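You operate a simulated robot arm through the tools that you are given. There is no shell and no other tool. Be economical: measure what you need, move in short steps, check, and stop when the job is done.

Carry out the task below with a simulated robot arm. There is one attempt and no reset: what you move stays moved.

## Task
Put the tall cooler on the clear end of the rub bench away on the shelf two of the tall rack. Press the measure button three times. Take the white plug on the top of bench ten and put it away on the top of the sample plate. Take the thick green coupon on the top of bench ten and put it away on the top of bench six. Put the steel sensor on the card on the top of bench ten. Take the jar two and leave it on top of the taped carton on the top of bench nine. Take the shim box on the top of bench one and put it away on the top of bench three. Any order will do. Set down upright: jar two.

The check looks at the end state, three seconds after you hand in, the way a careful person would. Anything else that was tipped, shoved, dropped, spilled or broken makes it a failure.

## Robot
A 7-joint arm with a fingered hand on a trunk, on a base that drives. Base frame: it is fixed to the floor where the robot stands at the start and does not move with it; the origin is under the middle of the robot, x ahead of it, y to its left, z up; the surface under the hand at the start is at about z = 800. Readings come in mm, rad, newtons and seconds.
With the tool pointing down near the work surface it reaches from about 200 to 640 mm from the robot's upright axis, wherever it stands. Its first joint turns from -2.007 to 2.007 rad. Places, roughly: card [2750, -3000, 750]; jar two [2750, -2250, 750]; measure button [-900, -800, 700]; shelf two of the tall rack [1600, 6000, 500]; shim box [4750, 3250, 750]; steel sensor (4x4x4 cm) [2500, -3200, 800]; tall cooler (11x5x15 cm) [500, 100, 900]; taped carton [3000, -2250, 1000]; thick green coupon [2000, -3000, 750]; top of bench six [1500, 400, 800]; top of bench three [3900, 2500, 800]; top of the sample plate (35x13 cm) [4060, -420, 820]; white plug [2000, -2750, 750]. Payload 3.1 kg.
The TCP is the grasp point between the finger pads, 22 mm short of the fingertips. In the tool frame z runs along the fingers and y along their closing line. The gripper opens to 112 mm. The gripper's body begins 60 mm behind the TCP. The gripper is a hand of 3 fingers: y runs from the thumb to the fingers, the wrist lies at [0, 0, -218] in the tool frame, and closing takes about 1.5 s.
Orientation is told as [roll, pitch, yaw] about the base's x, y, z axes, in that order, counted from this pose: with the fingers straight down and closing along the base's y, the tool's x points along the base's -x, its y along +y and its z along -z.

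## Interface
- The arm moves only by the tool send_rows. Its argument "deltas" is a list of rows, each a list of 2 entries, a list of its own where there are three numbers: the shift along the tool's x, y, z in mm, then the turn, a rotation vector about the tool's x, y, z in rad. In form: [[[dx, dy, dz], [wx, wy, wz]], ...]. A call has 1 to 10 rows; each row shifts and turns the commanded pose from where the row before left it, along the tool's axes as they then stand. "grip" is the gripper command, from -1 (shut) to 1 (fully open), values between in proportion, set as the call begins (left out, the last holds). Rows are played at 5 a second. More than 50 mm and 0.15 rad between two rows, or a gripper value outside its range, and nothing of the call is played. A pose out of reach is approached as far as the arm can. The call stops where the force on the tool passes 40 N (or 10 N more than at its start, if that is more) or the arm is blocked; 0.2 s more then pass. Each finger travels about 108 mm/s and halts on what it meets, pressing with about 33 N; the grip force reading is that of the motor and also rises with nothing between the fingers. The clock runs only during rows and for 0.2 s after the last one: add rows that do not move to give the fingers time. It gives the time, the measured TCP pose, the force on the tool (base axes), the opening and the grip force at its end, in the units of the frame above (readings bear some noise), with the torque about the TCP (base axes, N m) and any sound that the robot's microphone picked up, and new pictures: "views" is both (left out), scene, wrist or none.
- Cameras (640 x 400 px; columns grow to the right, rows downward): "scene" is now at [11.9, 159, 1607.1]; the picture's right is [0.08, -1.00, 0.00], its down [-0.81, -0.06, -0.58] and it looks along [0.58, 0.04, -0.82] (base axes); focal length 294 px, centre (320, 200). "wrist" rides on the gripper at [66, 3, -80] in the tool frame; the picture's right is [-0.05, 1.00, 0.00], its down [-0.77, -0.04, -0.64] and it looks along [-0.64, -0.03, 0.77] (tool axes); focal length 275 px, centre (320, 200). There is no depth. A picture from a camera that has moved, and an enlarged one, comes with that camera's place and axes in the base frame and with its lens.
- raise_lower(by): slides the trunk up (or, below 0, down) by that many mm; the arm and the scene camera ride with it, the base frame stays. It gives what a move gives, with no picture.
- base_move(legs): drives the robot by 1 to 6 legs, each [ahead, left, turn to the left] in mm, mm and rad, along the robot's own axes; the way and the turn of a leg run together, so that a leg with both is an arc; at most 1500 mm and 3.142 rad a leg. The arm and the cameras ride along, it lands a little off, and it stops where it bumps. It gives what a move gives, and a new picture of the scene camera.
- curl_fingers(finger1, finger2, thumb_bend): sets how far each is bent, from 0 (flat) to 1 (curled in); at 0.3 the hand is open as for a grip, at 0.7 the pads meet at the TCP. One left out holds its place. A second passes; each finger stops where it meets its share of the squeeze, and holds until it gets a number again. A gripper value or a shape takes the hand back. It gives what a move gives, with no picture; readings hold the bend of each and the force on the fingers (four entries, about 0 where the hand has none), thumb and palm.
- preshape(shape): the hand has 3 fingers and takes this shape, open, in about a second: jaw (thumb against the fingers, like two jaws); tri (thumb and two fingers); tip (a fingertip pinch); poke (one finger out to press); point (the index stretched); flat (the hand flat); cup (the hand cupped); fist (a fist). The gripper value then closes the fingers along that shape, each until it touches; the sizes above hold for jaw. It gives what a move gives, with no picture.
- head_to(pan, tilt): turns the head with the scene camera to pan (to the left, within 2.705 rad either way) and tilt (down, from -0.506 to 1.204), counted from straight ahead of the robot. It gives what a move gives, and a new picture of the scene camera.
- close_up(camera, box): a new picture of the part [left, top, right, bottom] of that camera's present view, enlarged. No time passes.
- job_done(): hands the job in; it is judged then, once.

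Go step by step. Nothing tells you exact positions but the pictures and the camera data: compare them with the known pose of the tool, close in by small moves and look again before you grip or let go. The budget is 196 turns and 260 pictures, counting those below and the enlarged ones. Unless the task says otherwise, let go and move clear before handing in, and close with one line.

The tools are called after ">>>" by a JSON object that holds its "api" and its "payload". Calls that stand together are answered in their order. send_rows: Moves the arm, as the interface text tells. Its arguments: {"type":"object","properties":{"deltas":{"type":"array","items":{"type":"array"}},"grip":{"type":"number"},"views":{"type":"string","enum":["both","scene","wrist","none"]}},"required":["deltas"]} The other tools are called the same way: raise_lower (by) slides the trunk up or down; preshape (shape) gives the hand a shape; curl_fingers (finger1, finger2, thumb_bend) moves the fingers one by one; base_move (legs) drives the base; head_to (pan, tilt) turns the head that bears the scene camera; close_up (camera, box) takes an enlarged picture of a part of a camera's view; job_done () hands the job in.

At the start:

```text
time_s: 0.0
ee_pos: [472.1, 182.2, 1130.0]
tool_rot: [-0.001, 0.0, 0.001]
wrist_force: [0.1, 0.4, 0.7]
wrist_torque: [-0.03, 0.04, 0.0]
finger_gap: 111.6
grip_force: 0.1
shape: jaw
bend: [0.3, 0.3, 0.3]
finger forces: [0.0, 0.0, 0.0, 0.1, 0.0, 0.1]
trunk travel left (down, up): [-750.0, 240.0]
robot x, y, heading: [-0.9, 0.1, 0.004]
head pan, tilt: [0.077, 0.955]
```

scene: 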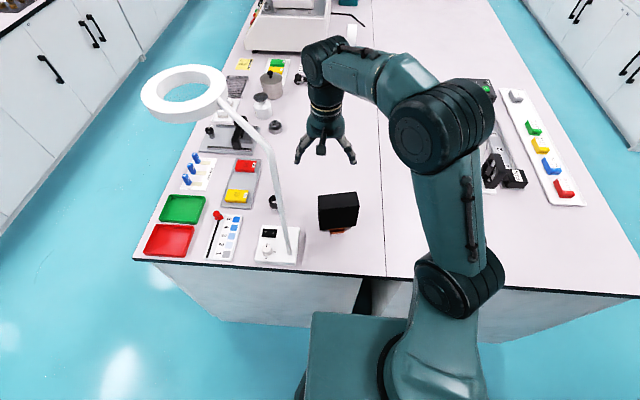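
wrist: 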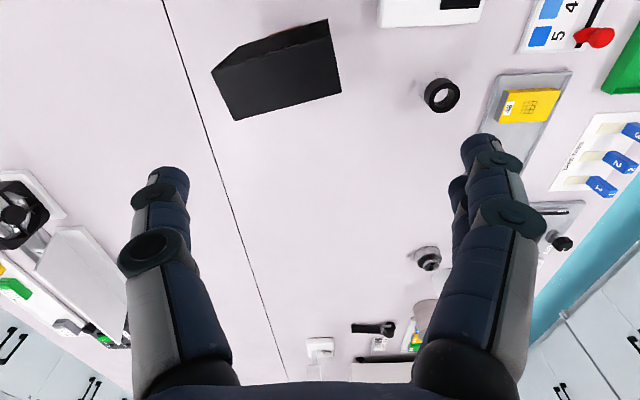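

The black box on the bench at about (500, 100) is probably the tall cooler. I'll look closer at it and look around before moving.

>>> {"api": "close_up", "payload": {"camera": "scene", "box": [240, 160, 400, 260]}}

>>> {"api": "head_to", "payload": {"pan": 0.0, "tilt": 0.3}}

>>> {"api": "head_to", "payload": {"pan": 1.2, "tilt": 0.35}}

>>> {"api": "head_to", "payload": {"pan": -1.2, "tilt": 0.35}}

>>> {"api": "head_to", "payload": {"pan": -2.4, "tilt": 0.5}}

```text
4.00 times, centred on (320, 210) of scene
camera zoom: at [11.9, 159.0, 1607.1], right [0.08, -1.0, 0.0], down [-0.81, -0.06, -0.58], along [0.58, 0.04, -0.82], focal length 1177 px, centre (320, 160)
```

zoom: 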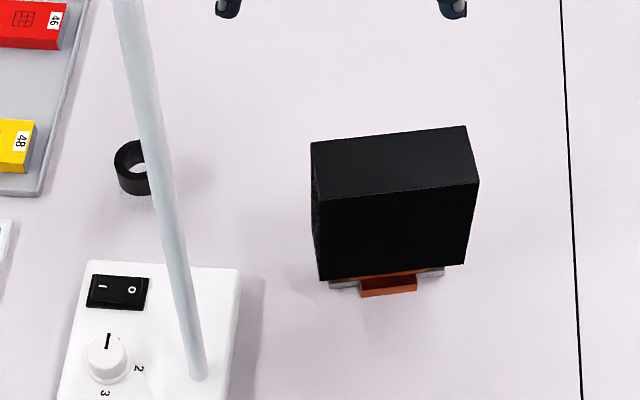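

```text
time_s: 1.0
ee_pos: [472.6, 181.7, 1129.7]
tool_rot: [-0.001, 0.0, 0.002]
wrist_force: [-0.2, -0.5, -0.4]
wrist_torque: [0.01, -0.05, -0.01]
finger_gap: 111.9
grip_force: 0.0
shape: jaw
bend: [0.3, 0.3, 0.3]
finger forces: [0.0, 0.0, 0.0, 0.0, 0.0, 0.0]
trunk travel left (down, up): [-750.0, 240.0]
robot x, y, heading: [3.0, 2.6, -0.005]
head pan, tilt: [0.0, 0.3]
camera scene: at [33.1, 153.5, 1663.3], right [0.0, -1.0, 0.0], down [-0.3, 0.0, -0.95], along [0.95, 0.0, -0.3], focal length 294 px, centre (320, 200)
```

scene: 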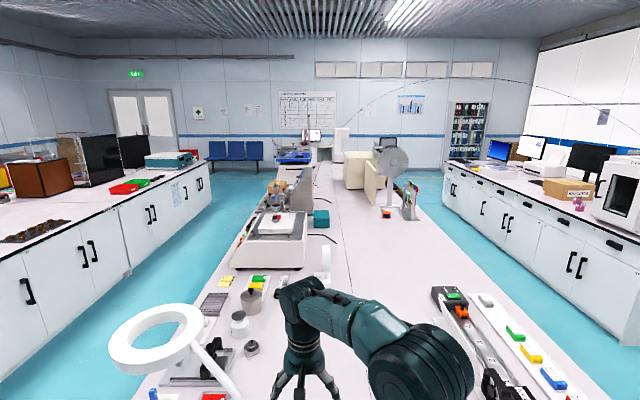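

```text
time_s: 2.4
ee_pos: [471.0, 181.5, 1130.8]
tool_rot: [0.0, -0.001, 0.0]
wrist_force: [0.9, 0.2, 0.3]
wrist_torque: [0.0, 0.03, -0.01]
finger_gap: 112.1
grip_force: 0.0
shape: jaw
bend: [0.3, 0.3, 0.3]
finger forces: [0.0, 0.1, 0.1, 0.1, 0.1, 0.0]
trunk travel left (down, up): [-750.0, 240.0]
robot x, y, heading: [-1.1, -0.0, -0.001]
head pan, tilt: [1.201, 0.351]
camera scene: at [-26.5, 240.2, 1658.7], right [0.93, -0.36, 0.0], down [-0.12, -0.32, -0.94], along [0.34, 0.88, -0.34], focal length 294 px, centre (320, 200)
```

scene: 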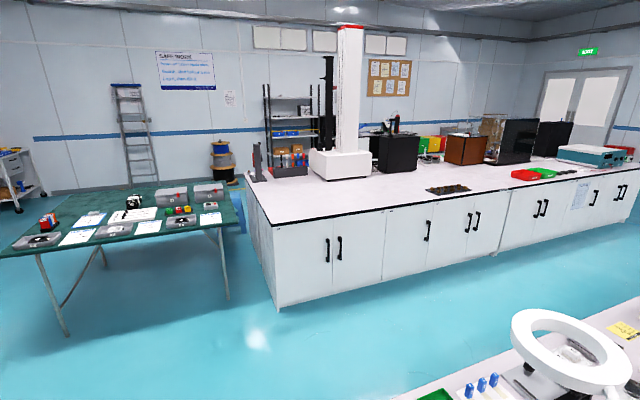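

```text
time_s: 4.6
ee_pos: [471.7, 182.2, 1130.3]
tool_rot: [-0.002, 0.0, -0.002]
wrist_force: [-0.1, -0.1, -0.2]
wrist_torque: [0.04, -0.01, -0.01]
finger_gap: 111.8
grip_force: 0.2
shape: jaw
bend: [0.3, 0.3, 0.3]
finger forces: [0.0, 0.0, 0.1, 0.0, 0.0, 0.0]
trunk travel left (down, up): [-750.0, 240.0]
robot x, y, heading: [-4.7, -1.8, -0.002]
head pan, tilt: [-1.201, 0.351]
camera scene: at [-26.5, 66.6, 1658.7], right [-0.93, -0.36, 0.0], down [-0.12, 0.32, -0.94], along [0.34, -0.88, -0.34], focal length 294 px, centre (320, 200)
```

scene: 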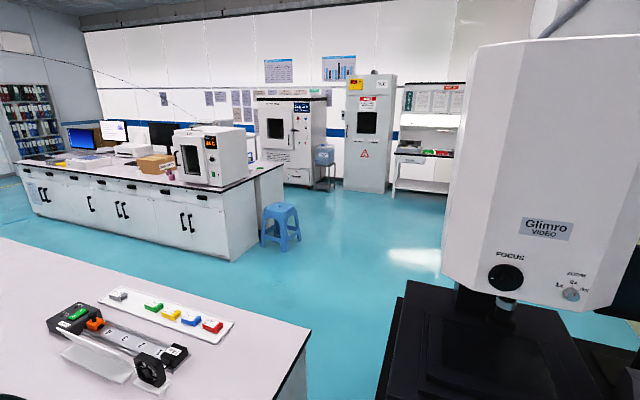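

```text
time_s: 6.0
ee_pos: [470.8, 182.5, 1130.4]
tool_rot: [0.0, 0.0, 0.0]
wrist_force: [0.0, 0.6, -0.9]
wrist_torque: [0.02, 0.03, -0.04]
finger_gap: 111.8
grip_force: 0.0
shape: jaw
bend: [0.3, 0.3, 0.3]
finger forces: [0.0, 0.0, 0.0, 0.1, 0.0, 0.0]
trunk travel left (down, up): [-750.0, 240.0]
robot x, y, heading: [1.6, 2.0, -0.004]
head pan, tilt: [-2.4, 0.499]
camera scene: at [-127.3, 91.9, 1645.0], right [-0.68, 0.74, 0.0], down [0.35, 0.32, -0.88], along [-0.65, -0.59, -0.48], focal length 294 px, centre (320, 200)
```

scene: 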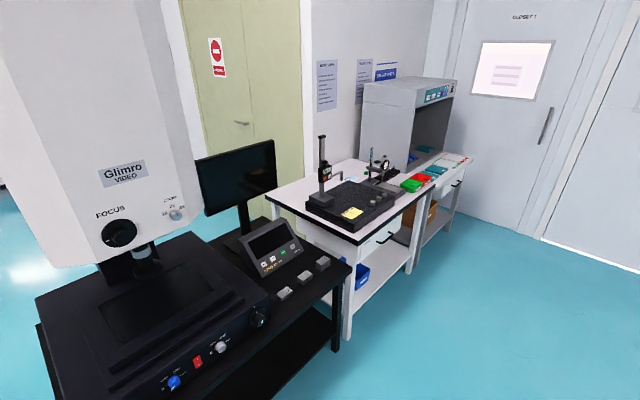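

Next I'll zoom in on the measure button panel, and on the front view around bench six and the sample plate.

>>> {"api": "close_up", "payload": {"camera": "scene", "box": [200, 190, 360, 290]}}

>>> {"api": "head_to", "payload": {"pan": 0.0, "tilt": 0.3}}

>>> {"api": "close_up", "payload": {"camera": "scene", "box": [190, 200, 350, 300]}}

>>> {"api": "close_up", "payload": {"camera": "scene", "box": [260, 120, 440, 232]}}

```text
4.00 times, centred on (280, 240) of scene
camera zoom: at [-127.3, 91.9, 1645.0], right [-0.68, 0.74, 0.0], down [0.35, 0.32, -0.88], along [-0.65, -0.59, -0.48], focal length 1177 px, centre (480, 40)
```

zoom: 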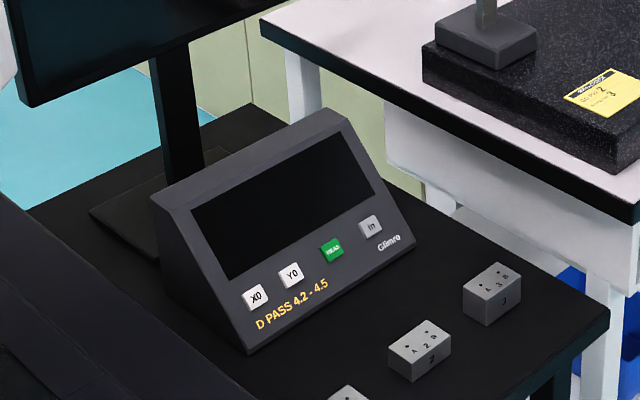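

```text
time_s: 8.2
ee_pos: [470.6, 182.6, 1130.1]
tool_rot: [-0.001, 0.0, 0.0]
wrist_force: [0.4, 0.7, 1.2]
wrist_torque: [0.01, 0.0, 0.02]
finger_gap: 111.9
grip_force: 0.1
shape: jaw
bend: [0.3, 0.3, 0.3]
finger forces: [0.0, 0.1, 0.0, 0.1, 0.0, 0.0]
trunk travel left (down, up): [-750.0, 240.0]
robot x, y, heading: [-0.7, -0.4, -0.0]
head pan, tilt: [0.0, 0.3]
camera scene: at [33.1, 153.3, 1663.4], right [0.0, -1.0, 0.0], down [-0.3, 0.0, -0.96], along [0.96, 0.0, -0.3], focal length 294 px, centre (320, 200)
```

scene: 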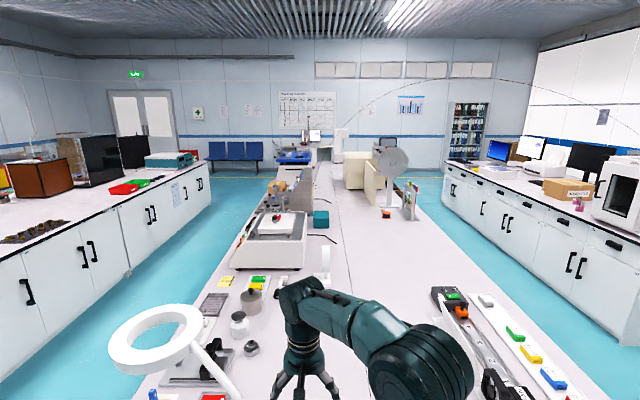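

```text
4.00 times, centred on (270, 250) of scene
camera zoom: at [33.1, 153.3, 1663.4], right [0.0, -1.0, 0.0], down [-0.3, 0.0, -0.96], along [0.96, 0.0, -0.3], focal length 1177 px, centre (520, 0)
```

zoom: 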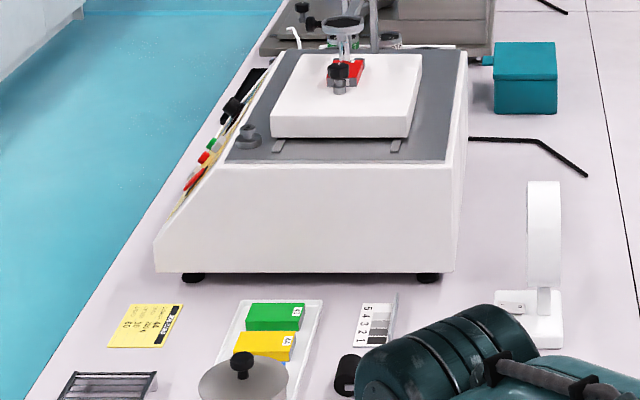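

```text
3.56 times, centred on (350, 176) of scene
camera zoom: at [33.1, 153.3, 1663.4], right [0.0, -1.0, 0.0], down [-0.3, 0.0, -0.96], along [0.96, 0.0, -0.3], focal length 1046 px, centre (213, 285)
```

zoom: 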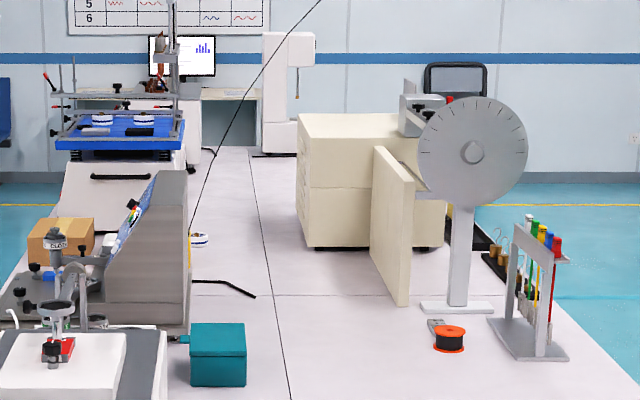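

The measure button is the green "MEAS" key near (-857, -818, 720), on a panel facing +y. I'll tuck the arm in, drive back, turn to the right and face it.

>>> {"api": "send_rows", "payload": {"deltas": [[[40, -45, 0], [0, 0, 0]], [[40, -45, 0], [0, 0, 0]], [[40, -45, 0], [0, 0, 0]], [[40, -45, 0], [0, 0, 0]]], "views": "none"}}

>>> {"api": "base_move", "payload": {"legs": [[-865, 0, 0], [0, 0, -1.5708], [150, 0, 0]]}}

>>> {"api": "head_to", "payload": {"pan": 0, "tilt": 0.9}}

```text
refused: row 1 steps farther than a row can; nothing moved
```

```text
time_s: 17.5
ee_pos: [-660.7, -623.5, 1130.0]
tool_rot: [0.001, 0.001, -1.568]
wrist_force: [-0.4, -0.1, 0.2]
wrist_torque: [-0.01, -0.04, 0.01]
finger_gap: 111.7
grip_force: 0.0
shape: jaw
bend: [0.3, 0.3, 0.3]
finger forces: [0.1, 0.1, 0.1, 0.0, 0.0, 0.0]
trunk travel left (down, up): [-750.0, 240.0]
robot x, y, heading: [-844.4, -153.0, -1.563]
head pan, tilt: [0.0, 0.3]
camera scene: at [-692.7, -186.1, 1663.4], right [-1.0, 0.0, 0.0], down [0.0, 0.3, -0.96], along [0.0, -0.96, -0.3], focal length 294 px, centre (320, 200)
```

scene: 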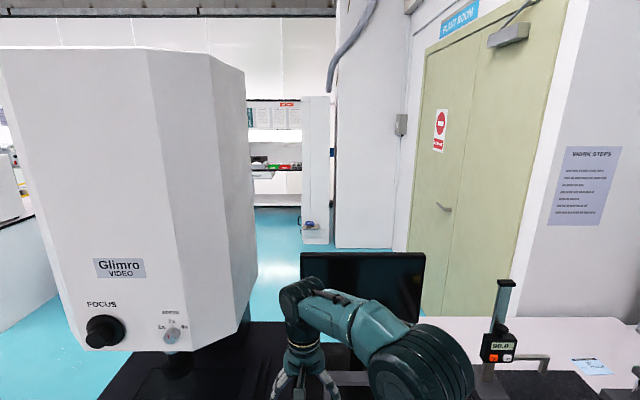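

```text
time_s: 18.5
ee_pos: [-660.7, -624.1, 1129.7]
tool_rot: [0.0, 0.001, -1.566]
wrist_force: [0.5, 0.3, 0.5]
wrist_torque: [0.02, -0.03, 0.02]
finger_gap: 111.8
grip_force: 0.1
shape: jaw
bend: [0.3, 0.3, 0.3]
finger forces: [0.0, 0.1, 0.1, 0.1, 0.0, 0.0]
trunk travel left (down, up): [-750.0, 240.0]
robot x, y, heading: [-845.1, -151.4, -1.566]
head pan, tilt: [0.0, 0.901]
camera scene: at [-692.8, -167.5, 1611.2], right [-1.0, 0.0, 0.0], down [0.0, 0.78, -0.62], along [0.0, -0.62, -0.78], focal length 294 px, centre (320, 200)
```

scene: 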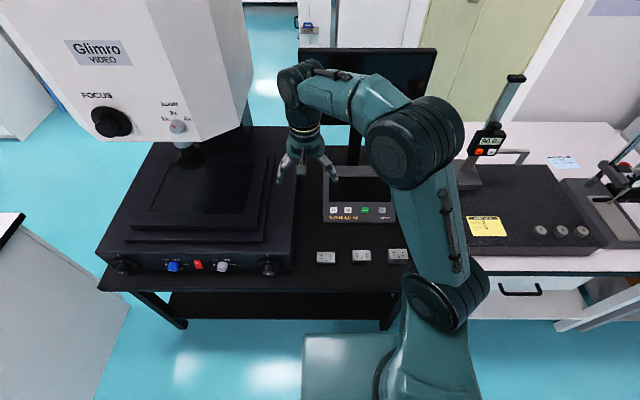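

The panel is now ahead and to the right of the hand. I'll shape the hand to poke, tilt it forward and move it over the panel.

>>> {"api": "preshape", "payload": {"shape": "poke"}}

>>> {"api": "send_rows", "payload": {"deltas": [[[0, -49, 0], [0, -0.14, 0]], [[0, -49, 0], [0, -0.14, 0]], [[0, -49, 0], [0, -0.14, 0]], [[0, -49, 0], [0, -0.14, 0]], [[0, 0, 40], [0, -0.14, 0]]]}}

```text
time_s: 19.4
ee_pos: [-662.4, -623.6, 1128.6]
tool_rot: [-0.001, 0.0, -1.567]
wrist_force: [0.3, -0.6, -0.2]
wrist_torque: [-0.02, -0.01, -0.01]
finger_gap: 0.2
grip_force: 0.0
shape: poke
bend: [1.0, 1.0, 0.46]
finger forces: [0.1, 0.0, 0.0, 0.0, 0.0, 0.0]
trunk travel left (down, up): [-750.0, 240.0]
robot x, y, heading: [-847.3, -155.2, -1.567]
head pan, tilt: [0.0, 0.901]
```

```text
time_s: 20.6
ee_pos: [-856.0, -643.9, 1099.0]
tool_rot: [-0.005, -0.685, -1.567]
wrist_force: [0.8, -0.1, -0.5]
wrist_torque: [0.03, 0.05, -0.01]
finger_gap: 0.3
grip_force: 0.0
shape: poke
bend: [1.0, 1.0, 0.46]
finger forces: [0.0, 0.0, 0.0, 0.1, 0.0, 0.0]
out of reach, approached as far as the arm can: row 5
trunk travel left (down, up): [-750.0, 240.0]
robot x, y, heading: [-847.9, -151.2, -1.567]
head pan, tilt: [0.0, 0.901]
camera scene: at [-688.8, -170.6, 1610.7], right [-1.0, 0.0, 0.0], down [0.0, 0.79, -0.62], along [0.0, -0.62, -0.79], focal length 294 px, centre (320, 200)
camera wrist: at [-852.5, -543.1, 1120.1], right [1.0, -0.04, 0.02], down [-0.03, -0.2, 0.98], along [-0.03, -0.98, -0.2], focal length 275 px, centre (320, 200)
```

scene: 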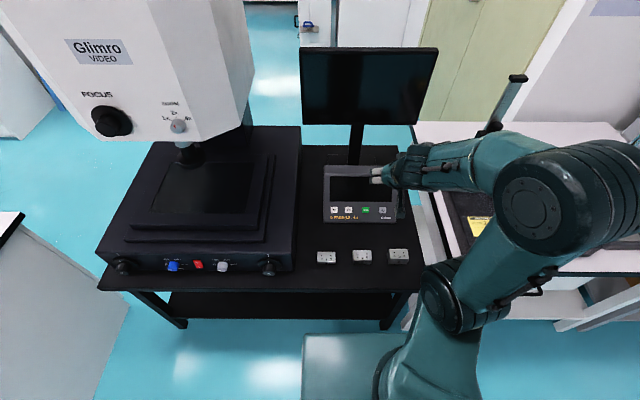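
wrist: 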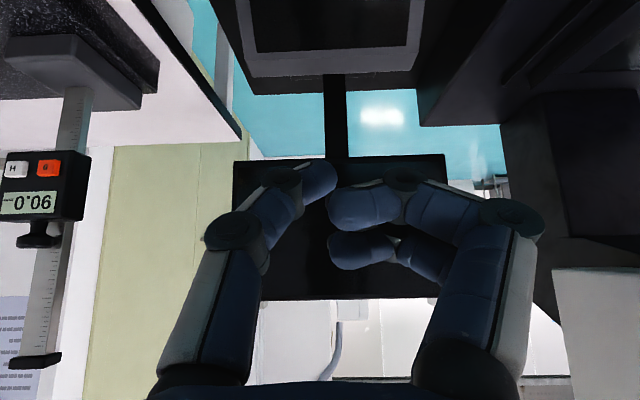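

>>> {"api": "preshape", "payload": {"shape": "point"}}

>>> {"api": "close_up", "payload": {"camera": "wrist", "box": [0, 0, 640, 400]}}

>>> {"api": "close_up", "payload": {"camera": "scene", "box": [300, 140, 460, 240]}}

```text
time_s: 21.5
ee_pos: [-857.7, -642.6, 1101.2]
tool_rot: [-0.004, -0.686, -1.568]
wrist_force: [-0.3, -0.9, 0.2]
wrist_torque: [0.02, -0.05, -0.01]
finger_gap: 0.0
grip_force: 0.0
shape: point
bend: [0.27, 1.0, 0.5]
finger forces: [0.1, 0.1, 0.0, 0.0, 0.0, 0.1]
trunk travel left (down, up): [-750.0, 240.0]
robot x, y, heading: [-843.1, -153.5, -1.567]
head pan, tilt: [0.0, 0.901]
```

```text
1.00 times, centred on (320, 200) of wrist (not enlarged: the box is as wide or as high as the picture)
camera zoom: at [-855.1, -541.3, 1121.2], right [1.0, -0.04, 0.02], down [-0.03, -0.19, 0.98], along [-0.03, -0.98, -0.19], focal length 275 px, centre (320, 200)
```

zoom: 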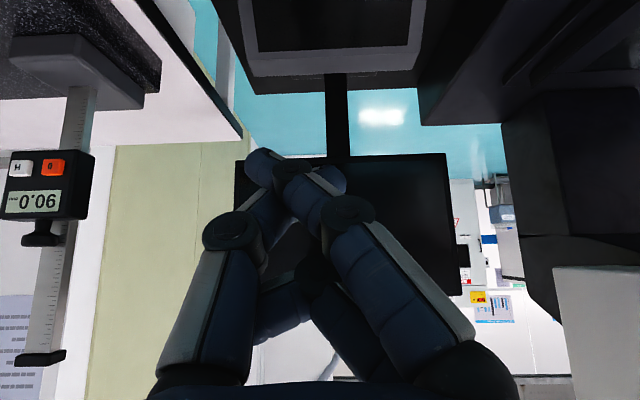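

```text
4.00 times, centred on (380, 190) of scene
camera zoom: at [-692.5, -167.5, 1611.1], right [-1.0, 0.0, 0.0], down [0.0, 0.78, -0.62], along [0.0, -0.62, -0.78], focal length 1177 px, centre (80, 240)
```

zoom: 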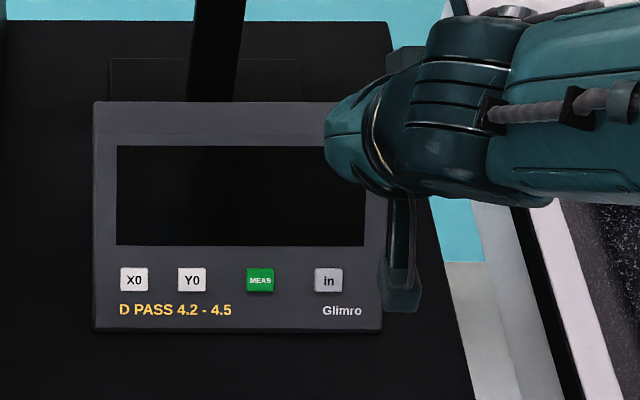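

>>> {"api": "preshape", "payload": {"shape": "tip"}}

>>> {"api": "send_rows", "payload": {"deltas": [[[0, 0, 0], [0, 0, 0]], [[0, 0, 0], [0, 0, 0]], [[0, 0, 0], [0, 0, 0]], [[0, 0, 0], [0, 0, 0]], [[0, 0, 0], [0, 0, 0]], [[0, 0, 0], [0, 0, 0]]], "grip": -1, "views": "wrist"}}

```text
time_s: 22.4
ee_pos: [-858.1, -642.9, 1100.3]
tool_rot: [-0.005, -0.688, -1.569]
wrist_force: [-0.5, -0.5, -0.3]
wrist_torque: [0.02, 0.0, 0.02]
finger_gap: 80.2
grip_force: 0.1
shape: tip
bend: [0.3, 0.78, 0.3]
finger forces: [0.0, 0.0, 0.0, 0.1, 0.0, 0.1]
trunk travel left (down, up): [-750.0, 240.0]
robot x, y, heading: [-844.9, -151.3, -1.566]
head pan, tilt: [0.0, 0.901]
```

```text
time_s: 23.8
ee_pos: [-859.6, -642.7, 1100.7]
tool_rot: [-0.005, -0.685, -1.566]
wrist_force: [0.7, 0.0, 0.7]
wrist_torque: [0.01, 0.0, -0.04]
finger_gap: 0.0
grip_force: 33.1
shape: tip
bend: [0.7, 0.69, 0.77]
finger forces: [0.0, 0.0, 0.1, 0.0, 0.1, 0.0]
trunk travel left (down, up): [-750.0, 240.0]
robot x, y, heading: [-847.4, -156.1, -1.569]
head pan, tilt: [0.0, 0.901]
camera wrist: at [-855.4, -541.1, 1121.1], right [1.0, -0.04, 0.02], down [-0.03, -0.19, 0.98], along [-0.03, -0.98, -0.19], focal length 275 px, centre (320, 200)
```

wrist: 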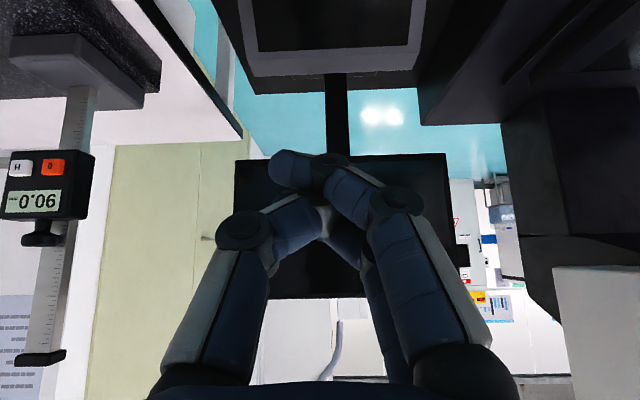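

The tip pinch gives a single, known poking point. I'll bring it to about 60 mm off the MEAS button.

>>> {"api": "send_rows", "payload": {"deltas": [[[13.5, -0.5, 40], [0, 0, 0]], [[13.5, -0.5, 40], [0, 0, 0]], [[13.5, -0.5, 40], [0, 0, 0]], [[13.5, -0.5, 40], [0, 0, 0]], [[13.5, -0.5, 40], [0, 0, 0]], [[13.5, -0.5, 40], [0, 0, 0]], [[13.5, -0.5, 40], [0, 0, 0]], [[13.5, -0.5, 40], [0, -0.1, 0]]]}}

>>> {"api": "close_up", "payload": {"camera": "scene", "box": [300, 140, 460, 240]}}

```text
time_s: 25.6
ee_pos: [-862.8, -767.9, 784.6]
tool_rot: [0.0, -0.798, -1.569]
wrist_force: [0.8, 1.0, -0.6]
wrist_torque: [0.01, 0.02, 0.03]
finger_gap: 0.1
grip_force: 33.2
shape: tip
bend: [0.7, 0.69, 0.77]
finger forces: [0.1, 0.0, 0.1, 0.0, 0.0, 0.0]
trunk travel left (down, up): [-750.0, 240.0]
robot x, y, heading: [-846.7, -155.3, -1.564]
head pan, tilt: [0.0, 0.901]
camera scene: at [-693.2, -167.7, 1611.3], right [-1.0, 0.0, 0.0], down [0.0, 0.78, -0.62], along [0.0, -0.62, -0.78], focal length 294 px, centre (320, 200)
camera wrist: at [-859.2, -666.1, 793.8], right [1.0, -0.03, 0.03], down [-0.04, -0.08, 1.0], along [-0.03, -1.0, -0.08], focal length 275 px, centre (320, 200)
```

scene: 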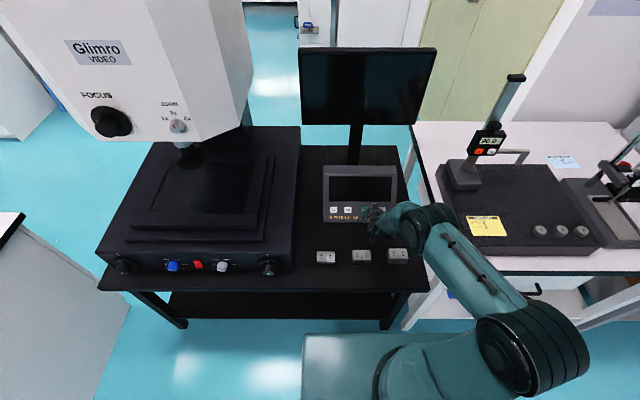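
wrist: 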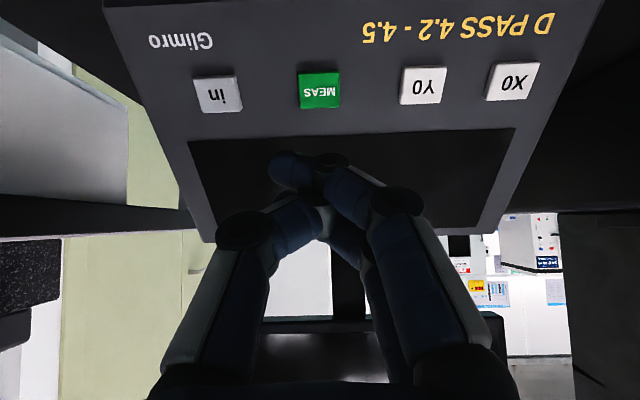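

```text
4.00 times, centred on (380, 190) of scene
camera zoom: at [-693.2, -167.7, 1611.3], right [-1.0, 0.0, 0.0], down [0.0, 0.78, -0.62], along [0.0, -0.62, -0.78], focal length 1177 px, centre (80, 240)
```

zoom: 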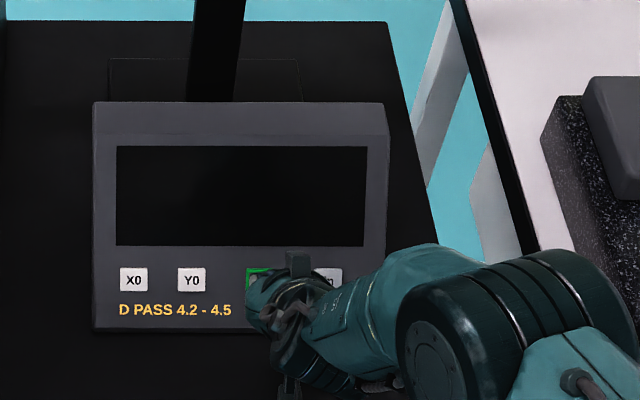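

>>> {"api": "send_rows", "payload": {"deltas": [[[3, 2, 30], [0, 0, 0]], [[2, 2, 28], [0, 0, 0]]]}}

>>> {"api": "close_up", "payload": {"camera": "wrist", "box": [200, 70, 440, 220]}}

```text
time_s: 26.2
ee_pos: [-858.2, -805.7, 740.0]
tool_rot: [0.0, -0.799, -1.567]
wrist_force: [0.8, 0.0, 0.6]
wrist_torque: [-0.01, 0.05, -0.01]
finger_gap: 0.1
grip_force: 33.7
shape: tip
bend: [0.7, 0.69, 0.77]
finger forces: [0.0, 0.1, 0.0, 0.0, 0.0, 0.0]
trunk travel left (down, up): [-750.0, 240.0]
robot x, y, heading: [-844.3, -153.0, -1.566]
head pan, tilt: [0.0, 0.901]
camera scene: at [-692.2, -168.3, 1611.1], right [-1.0, 0.0, 0.0], down [0.0, 0.78, -0.62], along [0.0, -0.62, -0.78], focal length 294 px, centre (320, 200)
camera wrist: at [-856.0, -702.5, 748.5], right [1.0, -0.03, 0.03], down [-0.04, -0.08, 1.0], along [-0.03, -1.0, -0.08], focal length 275 px, centre (320, 200)
```

scene: 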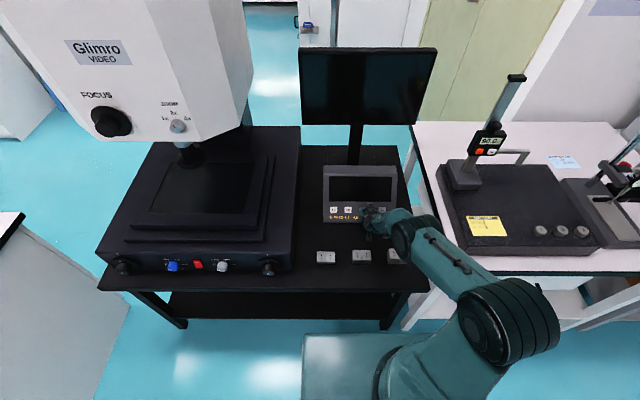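
wrist: 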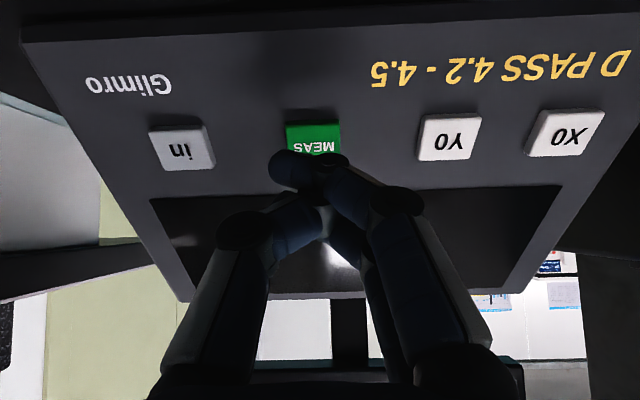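

```text
2.67 times, centred on (320, 145) of wrist
camera zoom: at [-856.0, -702.5, 748.5], right [1.0, -0.03, 0.03], down [-0.04, -0.08, 1.0], along [-0.03, -1.0, -0.08], focal length 734 px, centre (320, 347)
```

zoom: 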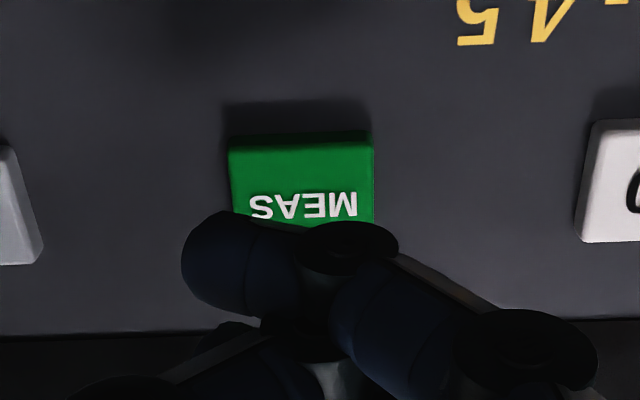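

>>> {"api": "send_rows", "payload": {"deltas": [[[1, 0, 8], [0, 0, 0]], [[0, 0, 3], [0, 0, 0]], [[0, 0, 3], [0, 0, 0]], [[0, 0, 3], [0, 0, 0]]], "views": "wrist"}}

```text
time_s: 27.2
ee_pos: [-857.8, -816.1, 728.4]
tool_rot: [0.0, -0.799, -1.568]
wrist_force: [-0.2, 0.1, 0.4]
wrist_torque: [0.02, 0.01, -0.05]
finger_gap: 0.0
grip_force: 33.0
shape: tip
bend: [0.7, 0.69, 0.77]
finger forces: [0.0, 0.1, 0.0, 0.1, 0.0, 0.0]
trunk travel left (down, up): [-750.0, 240.0]
robot x, y, heading: [-845.9, -149.9, -1.566]
head pan, tilt: [0.0, 0.901]
camera wrist: at [-855.5, -713.2, 737.4], right [1.0, -0.03, 0.03], down [-0.04, -0.08, 1.0], along [-0.03, -1.0, -0.08], focal length 275 px, centre (320, 200)
```

wrist: 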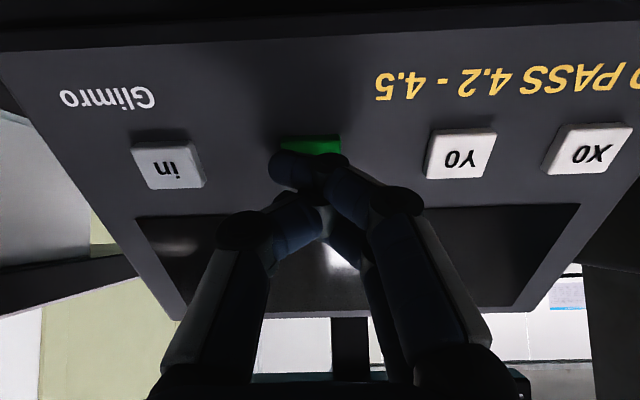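

>>> {"api": "send_rows", "payload": {"deltas": [[[0, 0, 3], [0, 0, 0]], [[0, 0, 2], [0, 0, 0]], [[0, 0, 2], [0, 0, 0]], [[0, 0, 2], [0, 0, 0]]], "views": "wrist"}}

```text
time_s: 28.2
ee_pos: [-858.1, -822.7, 722.3]
tool_rot: [0.001, -0.801, -1.569]
wrist_force: [0.3, 0.2, 0.4]
wrist_torque: [0.01, 0.02, -0.02]
finger_gap: 0.0
grip_force: 33.2
shape: tip
bend: [0.7, 0.69, 0.77]
finger forces: [0.1, 0.1, 0.0, 0.0, 0.0, 0.0]
trunk travel left (down, up): [-750.0, 240.0]
robot x, y, heading: [-846.2, -153.2, -1.562]
head pan, tilt: [0.0, 0.901]
camera wrist: at [-855.2, -719.4, 731.0], right [1.0, -0.03, 0.03], down [-0.04, -0.08, 1.0], along [-0.03, -1.0, -0.08], focal length 275 px, centre (320, 200)
```

wrist: 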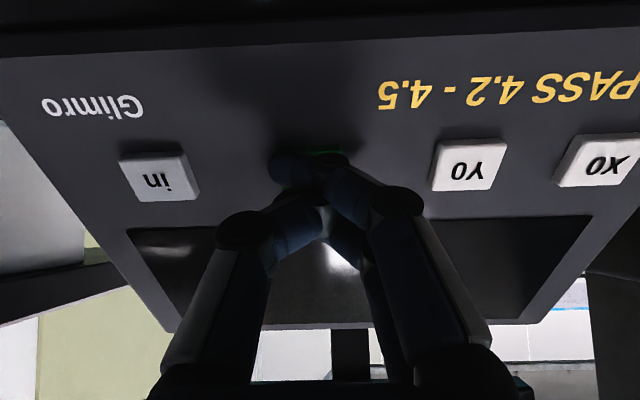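

>>> {"api": "send_rows", "payload": {"deltas": [[[0, 0, 2], [0, 0, 0]], [[0, 0, 2], [0, 0, 0]], [[0, 0, 2], [0, 0, 0]], [[0, 0, 2], [0, 0, 0]], [[0, 0, 2], [0, 0, 0]]], "views": "wrist"}}

```text
time_s: 29.4
ee_pos: [-858.3, -828.0, 718.4]
tool_rot: [-0.001, -0.803, -1.566]
wrist_force: [2.5, 10.6, 9.4]
wrist_torque: [-0.03, 0.07, -0.07]
finger_gap: 0.0
grip_force: 33.0
shape: tip
bend: [0.72, 0.71, 0.79]
finger forces: [7.7, 8.4, 0.1, 0.1, 0.1, 0.0]
trunk travel left (down, up): [-750.0, 240.0]
robot x, y, heading: [-843.7, -150.4, -1.563]
head pan, tilt: [0.0, 0.901]
heard: click
camera wrist: at [-854.9, -725.1, 726.1], right [1.0, -0.03, 0.03], down [-0.04, -0.08, 1.0], along [-0.03, -1.0, -0.08], focal length 275 px, centre (320, 200)
```

wrist: 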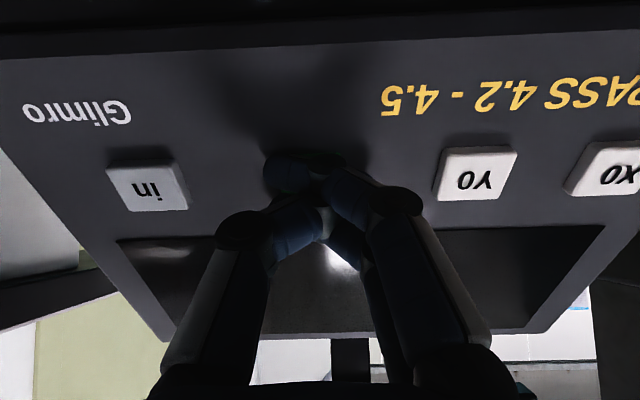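

Clicked once. I'll back off and press again.

>>> {"api": "send_rows", "payload": {"deltas": [[[0, 0, -8], [0, 0, 0]], [[0, 0, -4], [0, 0, 0]], [[0, 0, 0], [0, 0, 0]]], "views": "none"}}

>>> {"api": "send_rows", "payload": {"deltas": [[[0, 0, 4], [0, 0, 0]], [[0, 0, 2], [0, 0, 0]], [[0, 0, 2], [0, 0, 0]], [[0, 0, 2], [0, 0, 0]], [[0, 0, 2], [0, 0, 0]]], "views": "none"}}

>>> {"api": "send_rows", "payload": {"deltas": [[[0, 0, -8], [0, 0, 0]], [[0, 0, -4], [0, 0, 0]], [[0, 0, 0], [0, 0, 0]]], "views": "none"}}

```text
time_s: 30.2
ee_pos: [-859.5, -821.6, 724.9]
tool_rot: [0.0, -0.799, -1.568]
wrist_force: [0.4, -0.2, 0.4]
wrist_torque: [-0.04, 0.0, -0.02]
finger_gap: 0.0
grip_force: 32.9
shape: tip
bend: [0.7, 0.7, 0.78]
finger forces: [0.0, 0.1, 0.1, 0.0, 0.1, 0.1]
trunk travel left (down, up): [-750.0, 240.0]
robot x, y, heading: [-845.7, -153.6, -1.569]
head pan, tilt: [0.0, 0.901]
```

```text
time_s: 31.4
ee_pos: [-858.8, -828.5, 717.7]
tool_rot: [0.001, -0.803, -1.565]
wrist_force: [2.4, 9.8, 10.7]
wrist_torque: [-0.03, 0.1, -0.08]
finger_gap: 0.1
grip_force: 33.2
shape: tip
bend: [0.72, 0.71, 0.78]
finger forces: [7.7, 8.7, 0.0, 0.0, 0.0, 0.1]
trunk travel left (down, up): [-750.0, 240.0]
robot x, y, heading: [-847.2, -153.1, -1.574]
head pan, tilt: [0.0, 0.901]
heard: click
```

```text
time_s: 32.2
ee_pos: [-857.5, -821.7, 723.0]
tool_rot: [0.001, -0.799, -1.569]
wrist_force: [-0.2, 0.1, -0.4]
wrist_torque: [0.02, 0.02, 0.04]
finger_gap: 0.0
grip_force: 32.8
shape: tip
bend: [0.7, 0.7, 0.78]
finger forces: [0.1, 0.0, 0.0, 0.0, 0.0, 0.0]
trunk travel left (down, up): [-750.0, 240.0]
robot x, y, heading: [-843.5, -155.4, -1.567]
head pan, tilt: [0.0, 0.901]
```

Two clicks so far. I'll press a third time and then retract.

>>> {"api": "send_rows", "payload": {"deltas": [[[0, 0, 4], [0, 0, 0]], [[0, 0, 2], [0, 0, 0]], [[0, 0, 2], [0, 0, 0]], [[0, 0, 2], [0, 0, 0]], [[0, 0, 2], [0, 0, 0]]], "views": "none"}}

>>> {"api": "send_rows", "payload": {"deltas": [[[0, 0, -10], [0, 0, 0]], [[0, 0, -40], [0, 0, 0]], [[0, 0, -45], [0, 0, 0]], [[0, 0, -45], [0, 0.14, 0]], [[0, 0, -45], [0, 0.14, 0]], [[0, 0, -45], [0, 0.14, 0]], [[0, 0, -45], [0, 0.14, 0]], [[0, 0, -45], [0, 0.14, 0]], [[0, 0, -45], [0, 0.1, 0]]]}}

```text
time_s: 33.4
ee_pos: [-855.9, -827.3, 717.8]
tool_rot: [0.001, -0.804, -1.567]
wrist_force: [0.0, 9.8, 9.0]
wrist_torque: [-0.06, 0.08, -0.1]
finger_gap: 0.0
grip_force: 32.9
shape: tip
bend: [0.72, 0.71, 0.78]
finger forces: [7.4, 8.5, 0.0, 0.0, 0.1, 0.0]
trunk travel left (down, up): [-750.0, 240.0]
robot x, y, heading: [-846.9, -153.9, -1.562]
head pan, tilt: [0.0, 0.901]
heard: click
```

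```text
time_s: 35.4
ee_pos: [-857.6, -645.9, 1017.8]
tool_rot: [0.001, 0.002, -1.566]
wrist_force: [0.7, 0.6, -0.8]
wrist_torque: [0.0, 0.03, -0.02]
finger_gap: 0.3
grip_force: 33.1
shape: tip
bend: [0.7, 0.7, 0.78]
finger forces: [0.1, 0.0, 0.0, 0.0, 0.1, 0.0]
trunk travel left (down, up): [-750.0, 240.0]
robot x, y, heading: [-847.0, -155.8, -1.568]
head pan, tilt: [0.0, 0.901]
camera scene: at [-690.7, -167.4, 1610.9], right [-1.0, 0.0, 0.0], down [0.0, 0.78, -0.62], along [0.0, -0.62, -0.78], focal length 294 px, centre (320, 200)
camera wrist: at [-854.6, -580.6, 1098.9], right [1.0, -0.04, 0.0], down [-0.03, -0.77, 0.63], along [-0.03, -0.63, -0.77], focal length 275 px, centre (320, 200)
```

scene: 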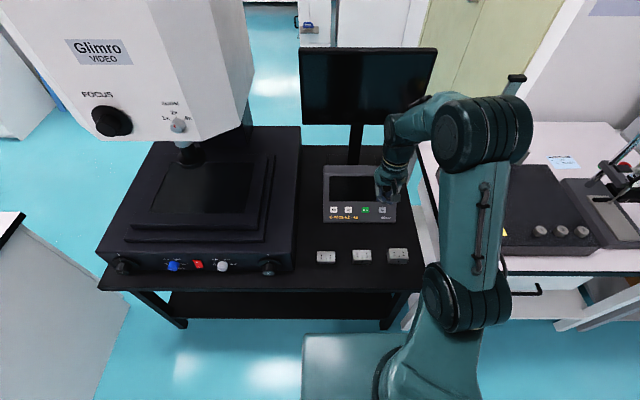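
wrist: 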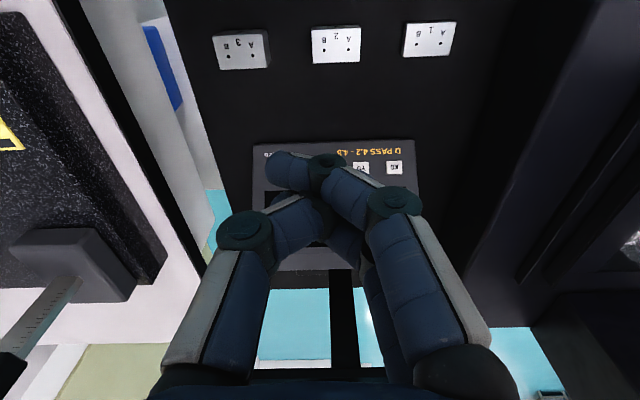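

Three clicks were heard, so the button is done. I'll tuck the arm, and look toward the tall rack to judge the shelf clearance before choosing how to grasp the cooler.

>>> {"api": "send_rows", "payload": {"deltas": [[[40, 0, -25], [0, 0, 0]], [[40, 0, -25], [0, 0, 0]], [[40, 0, -25], [0, 0, 0]], [[40, 0, -25], [0, 0, 0]]], "views": "none"}}

>>> {"api": "preshape", "payload": {"shape": "jaw"}}

>>> {"api": "head_to", "payload": {"pan": 2.7, "tilt": 0.15}}

>>> {"api": "close_up", "payload": {"camera": "scene", "box": [260, 140, 340, 220]}}

```text
time_s: 36.4
ee_pos: [-861.9, -484.4, 1117.9]
tool_rot: [0.003, -0.002, -1.569]
wrist_force: [-0.4, 0.3, 0.5]
wrist_torque: [-0.05, -0.03, 0.02]
finger_gap: 0.0
grip_force: 33.3
shape: tip
bend: [0.7, 0.7, 0.78]
finger forces: [0.1, 0.0, 0.0, 0.0, 0.0, 0.0]
trunk travel left (down, up): [-750.0, 240.0]
robot x, y, heading: [-847.0, -153.9, -1.565]
head pan, tilt: [0.0, 0.901]
```

```text
time_s: 37.3
ee_pos: [-858.4, -486.5, 1116.5]
tool_rot: [0.002, 0.0, -1.567]
wrist_force: [-1.0, -0.6, 0.0]
wrist_torque: [-0.01, 0.02, 0.0]
finger_gap: 112.1
grip_force: 0.0
shape: jaw
bend: [0.3, 0.3, 0.3]
finger forces: [0.1, 0.0, 0.1, 0.0, 0.0, 0.1]
trunk travel left (down, up): [-750.0, 240.0]
robot x, y, heading: [-847.0, -155.0, -1.566]
head pan, tilt: [0.0, 0.901]
```

```text
time_s: 39.7
ee_pos: [-859.9, -486.8, 1115.9]
tool_rot: [0.001, -0.001, -1.568]
wrist_force: [0.5, 0.1, 0.2]
wrist_torque: [0.0, 0.01, 0.03]
finger_gap: 111.9
grip_force: 0.1
shape: jaw
bend: [0.3, 0.3, 0.3]
finger forces: [0.0, 0.1, 0.0, 0.0, 0.1, 0.0]
trunk travel left (down, up): [-750.0, 240.0]
robot x, y, heading: [-846.7, -153.9, -1.572]
head pan, tilt: [2.7, 0.15]
camera scene: at [-653.7, -7.7, 1677.4], right [0.91, -0.42, 0.0], down [-0.06, -0.14, -0.99], along [0.42, 0.9, -0.15], focal length 294 px, centre (320, 200)
```

scene: 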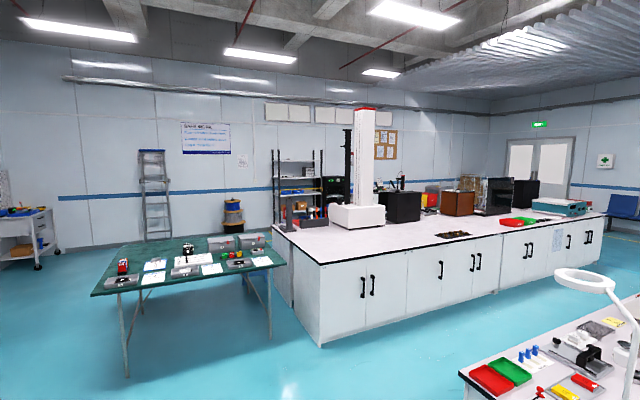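

```text
5.00 times, centred on (300, 180) of scene
camera zoom: at [-653.7, -7.7, 1677.4], right [0.91, -0.42, 0.0], down [-0.06, -0.14, -0.99], along [0.42, 0.9, -0.15], focal length 1471 px, centre (420, 300)
```

zoom: 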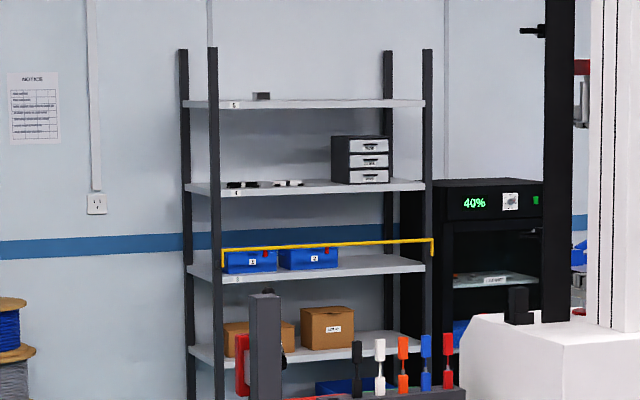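

Shelf two is the carton shelf at about z 500 with roughly 350 mm clearance, so the cooler should be gripped across its 5 cm thickness with the hand well tilted along its long axis. I'll drive back to the bench slightly to the right of the cooler.

>>> {"api": "base_move", "payload": {"legs": [[0, 0, 1.567], [805, 30, 0], [0, 0, 0.4]]}}

>>> {"api": "head_to", "payload": {"pan": 0.1, "tilt": 0.9}}

```text
time_s: 49.2
ee_pos: [292.0, 9.3, 1117.5]
tool_rot: [0.0, -0.001, 0.418]
wrist_force: [0.9, -0.6, 0.2]
wrist_torque: [0.02, -0.01, 0.0]
finger_gap: 112.0
grip_force: 0.1
shape: jaw
bend: [0.3, 0.3, 0.3]
finger forces: [0.1, 0.0, 0.0, 0.0, 0.0, 0.0]
trunk travel left (down, up): [-750.0, 240.0]
robot x, y, heading: [-21.2, -112.3, 0.415]
head pan, tilt: [2.7, 0.15]
camera scene: at [-229.7, 5.5, 1677.4], right [0.02, 1.0, 0.0], down [0.15, 0.0, -0.99], along [-0.99, 0.02, -0.15], focal length 294 px, centre (320, 200)
```

scene: 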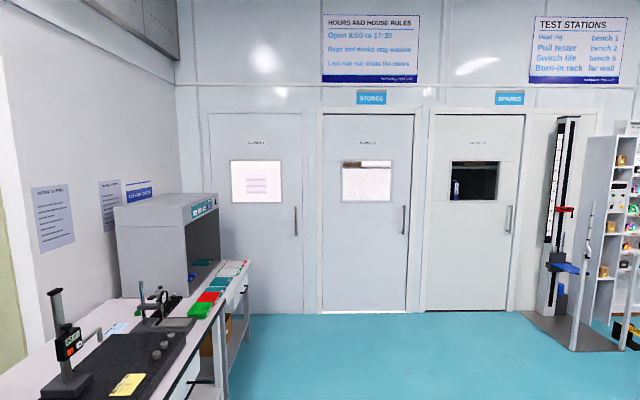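

```text
time_s: 51.5
ee_pos: [292.1, 9.4, 1117.1]
tool_rot: [0.0, -0.001, 0.421]
wrist_force: [-0.3, 0.7, -0.5]
wrist_torque: [-0.02, -0.01, 0.01]
finger_gap: 112.0
grip_force: 0.2
shape: jaw
bend: [0.3, 0.3, 0.3]
finger forces: [0.0, 0.1, 0.0, 0.0, 0.0, 0.0]
trunk travel left (down, up): [-750.0, 240.0]
robot x, y, heading: [-20.1, -110.7, 0.424]
head pan, tilt: [0.099, 0.901]
camera scene: at [-71.3, 40.8, 1611.2], right [0.5, -0.87, 0.0], down [-0.68, -0.39, -0.62], along [0.54, 0.31, -0.78], focal length 294 px, centre (320, 200)
```

scene: 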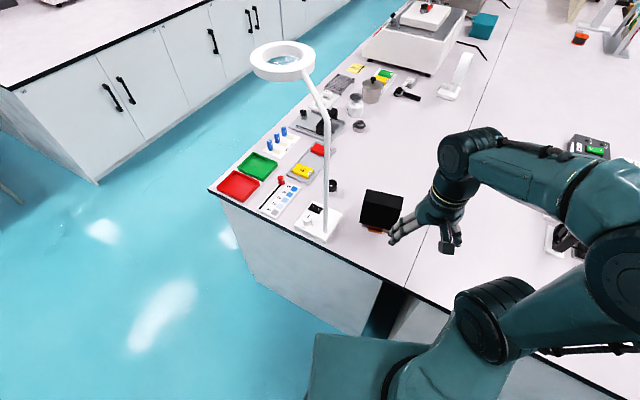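

I'll swing the hand's yaw so that it points along the cooler's long axis while bringing it to the cooler's right.

>>> {"api": "send_rows", "payload": {"deltas": [[[-19.6, -8.8, 0], [0, 0, -0.136]], [[-18.3, -11.3, 0], [0, 0, -0.136]], [[-16.6, -13.7, 0], [0, 0, -0.136]], [[-14.5, -15.8, 0], [0, 0, -0.136]], [[-12.3, -17.7, 0], [0, 0, -0.136]], [[-9.8, -19.2, 0], [0, 0, -0.136]], [[-7.1, -20.3, 0], [0, 0, -0.136]], [[-4.2, -21.1, 0], [0, 0, -0.136]], [[-1.3, -21.5, 0], [0, 0, -0.136]], [[1.6, -21.4, 0], [0, 0, -0.136]]], "views": "both"}}

```text
time_s: 53.7
ee_pos: [508.0, 10.6, 1117.9]
tool_rot: [0.001, 0.001, 1.78]
wrist_force: [-1.1, 0.7, 0.0]
wrist_torque: [0.02, 0.04, -0.02]
finger_gap: 111.9
grip_force: 0.1
shape: jaw
bend: [0.3, 0.3, 0.3]
finger forces: [0.1, 0.1, 0.0, 0.0, 0.1, 0.0]
trunk travel left (down, up): [-750.0, 240.0]
robot x, y, heading: [-21.1, -110.5, 0.425]
head pan, tilt: [0.099, 0.901]
camera scene: at [-70.1, 41.1, 1611.2], right [0.5, -0.87, 0.0], down [-0.68, -0.39, -0.62], along [0.54, 0.31, -0.78], focal length 294 px, centre (320, 200)
camera wrist: at [519.1, -55.7, 1198.0], right [-0.99, -0.16, 0.0], down [-0.12, 0.76, 0.64], along [-0.1, 0.63, -0.77], focal length 275 px, centre (320, 200)
```

scene: 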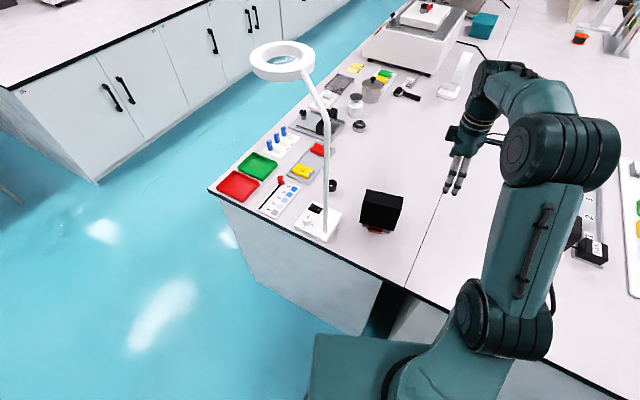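
wrist: 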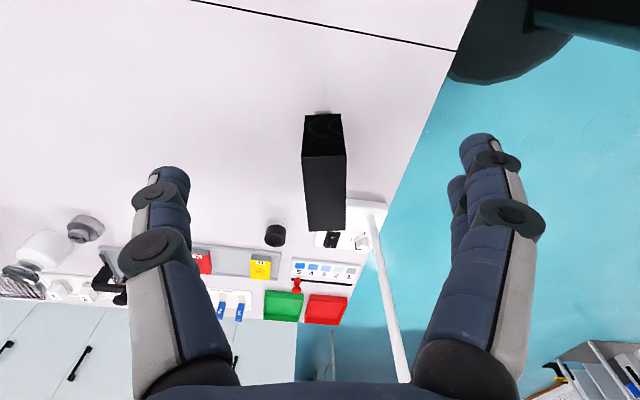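

>>> {"api": "send_rows", "payload": {"deltas": [[[0, 0, 22], [0, -0.143, 0]], [[3.1, 0, 21.8], [0, -0.143, 0]], [[6.2, 0, 21.1], [0, -0.143, 0]], [[9.2, 0, 20], [0, -0.143, 0]], [[11.9, 0, 18.5], [0, -0.143, 0]], [[14.4, 0, 16.6], [0, -0.143, 0]], [[16.7, 0, 14.4], [0, -0.143, 0]]], "views": "both"}}

```text
time_s: 55.3
ee_pos: [474.0, 114.3, 1075.5]
tool_rot: [0.042, -0.985, 1.73]
wrist_force: [-0.4, 0.0, 0.7]
wrist_torque: [-0.01, -0.01, 0.0]
finger_gap: 112.2
grip_force: 0.0
shape: jaw
bend: [0.3, 0.3, 0.3]
finger forces: [0.0, 0.0, 0.1, 0.0, 0.1, 0.0]
out of reach, approached as far as the arm can: row 4, 5, 6, 7
trunk travel left (down, up): [-750.0, 240.0]
robot x, y, heading: [-20.3, -113.1, 0.418]
head pan, tilt: [0.099, 0.901]
camera scene: at [-71.6, 41.1, 1611.1], right [0.5, -0.87, 0.0], down [-0.68, -0.39, -0.62], along [0.54, 0.31, -0.78], focal length 294 px, centre (320, 200)
camera wrist: at [490.6, 11.5, 1065.1], right [-0.98, -0.16, 0.06], down [0.08, -0.09, 0.99], along [-0.16, 0.98, 0.1], focal length 275 px, centre (320, 200)
```

scene: 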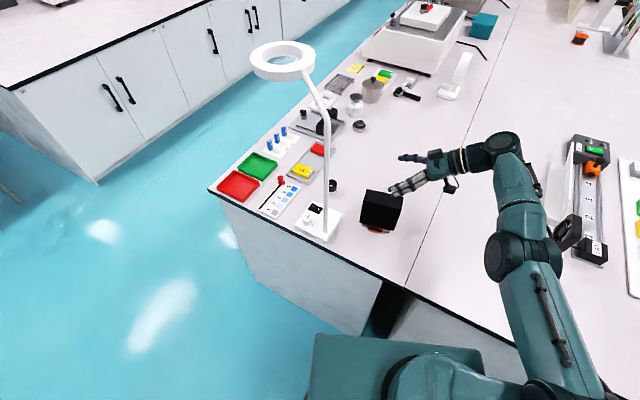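
wrist: 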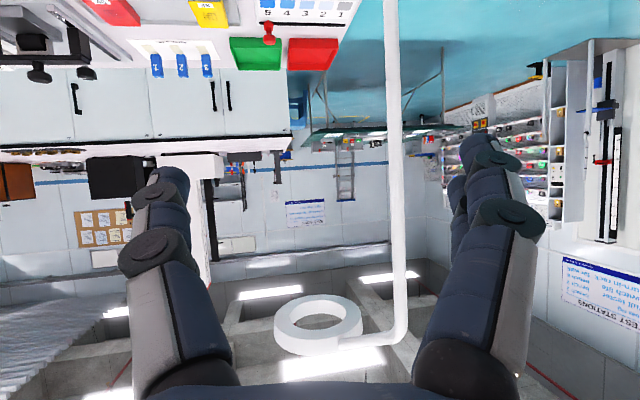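

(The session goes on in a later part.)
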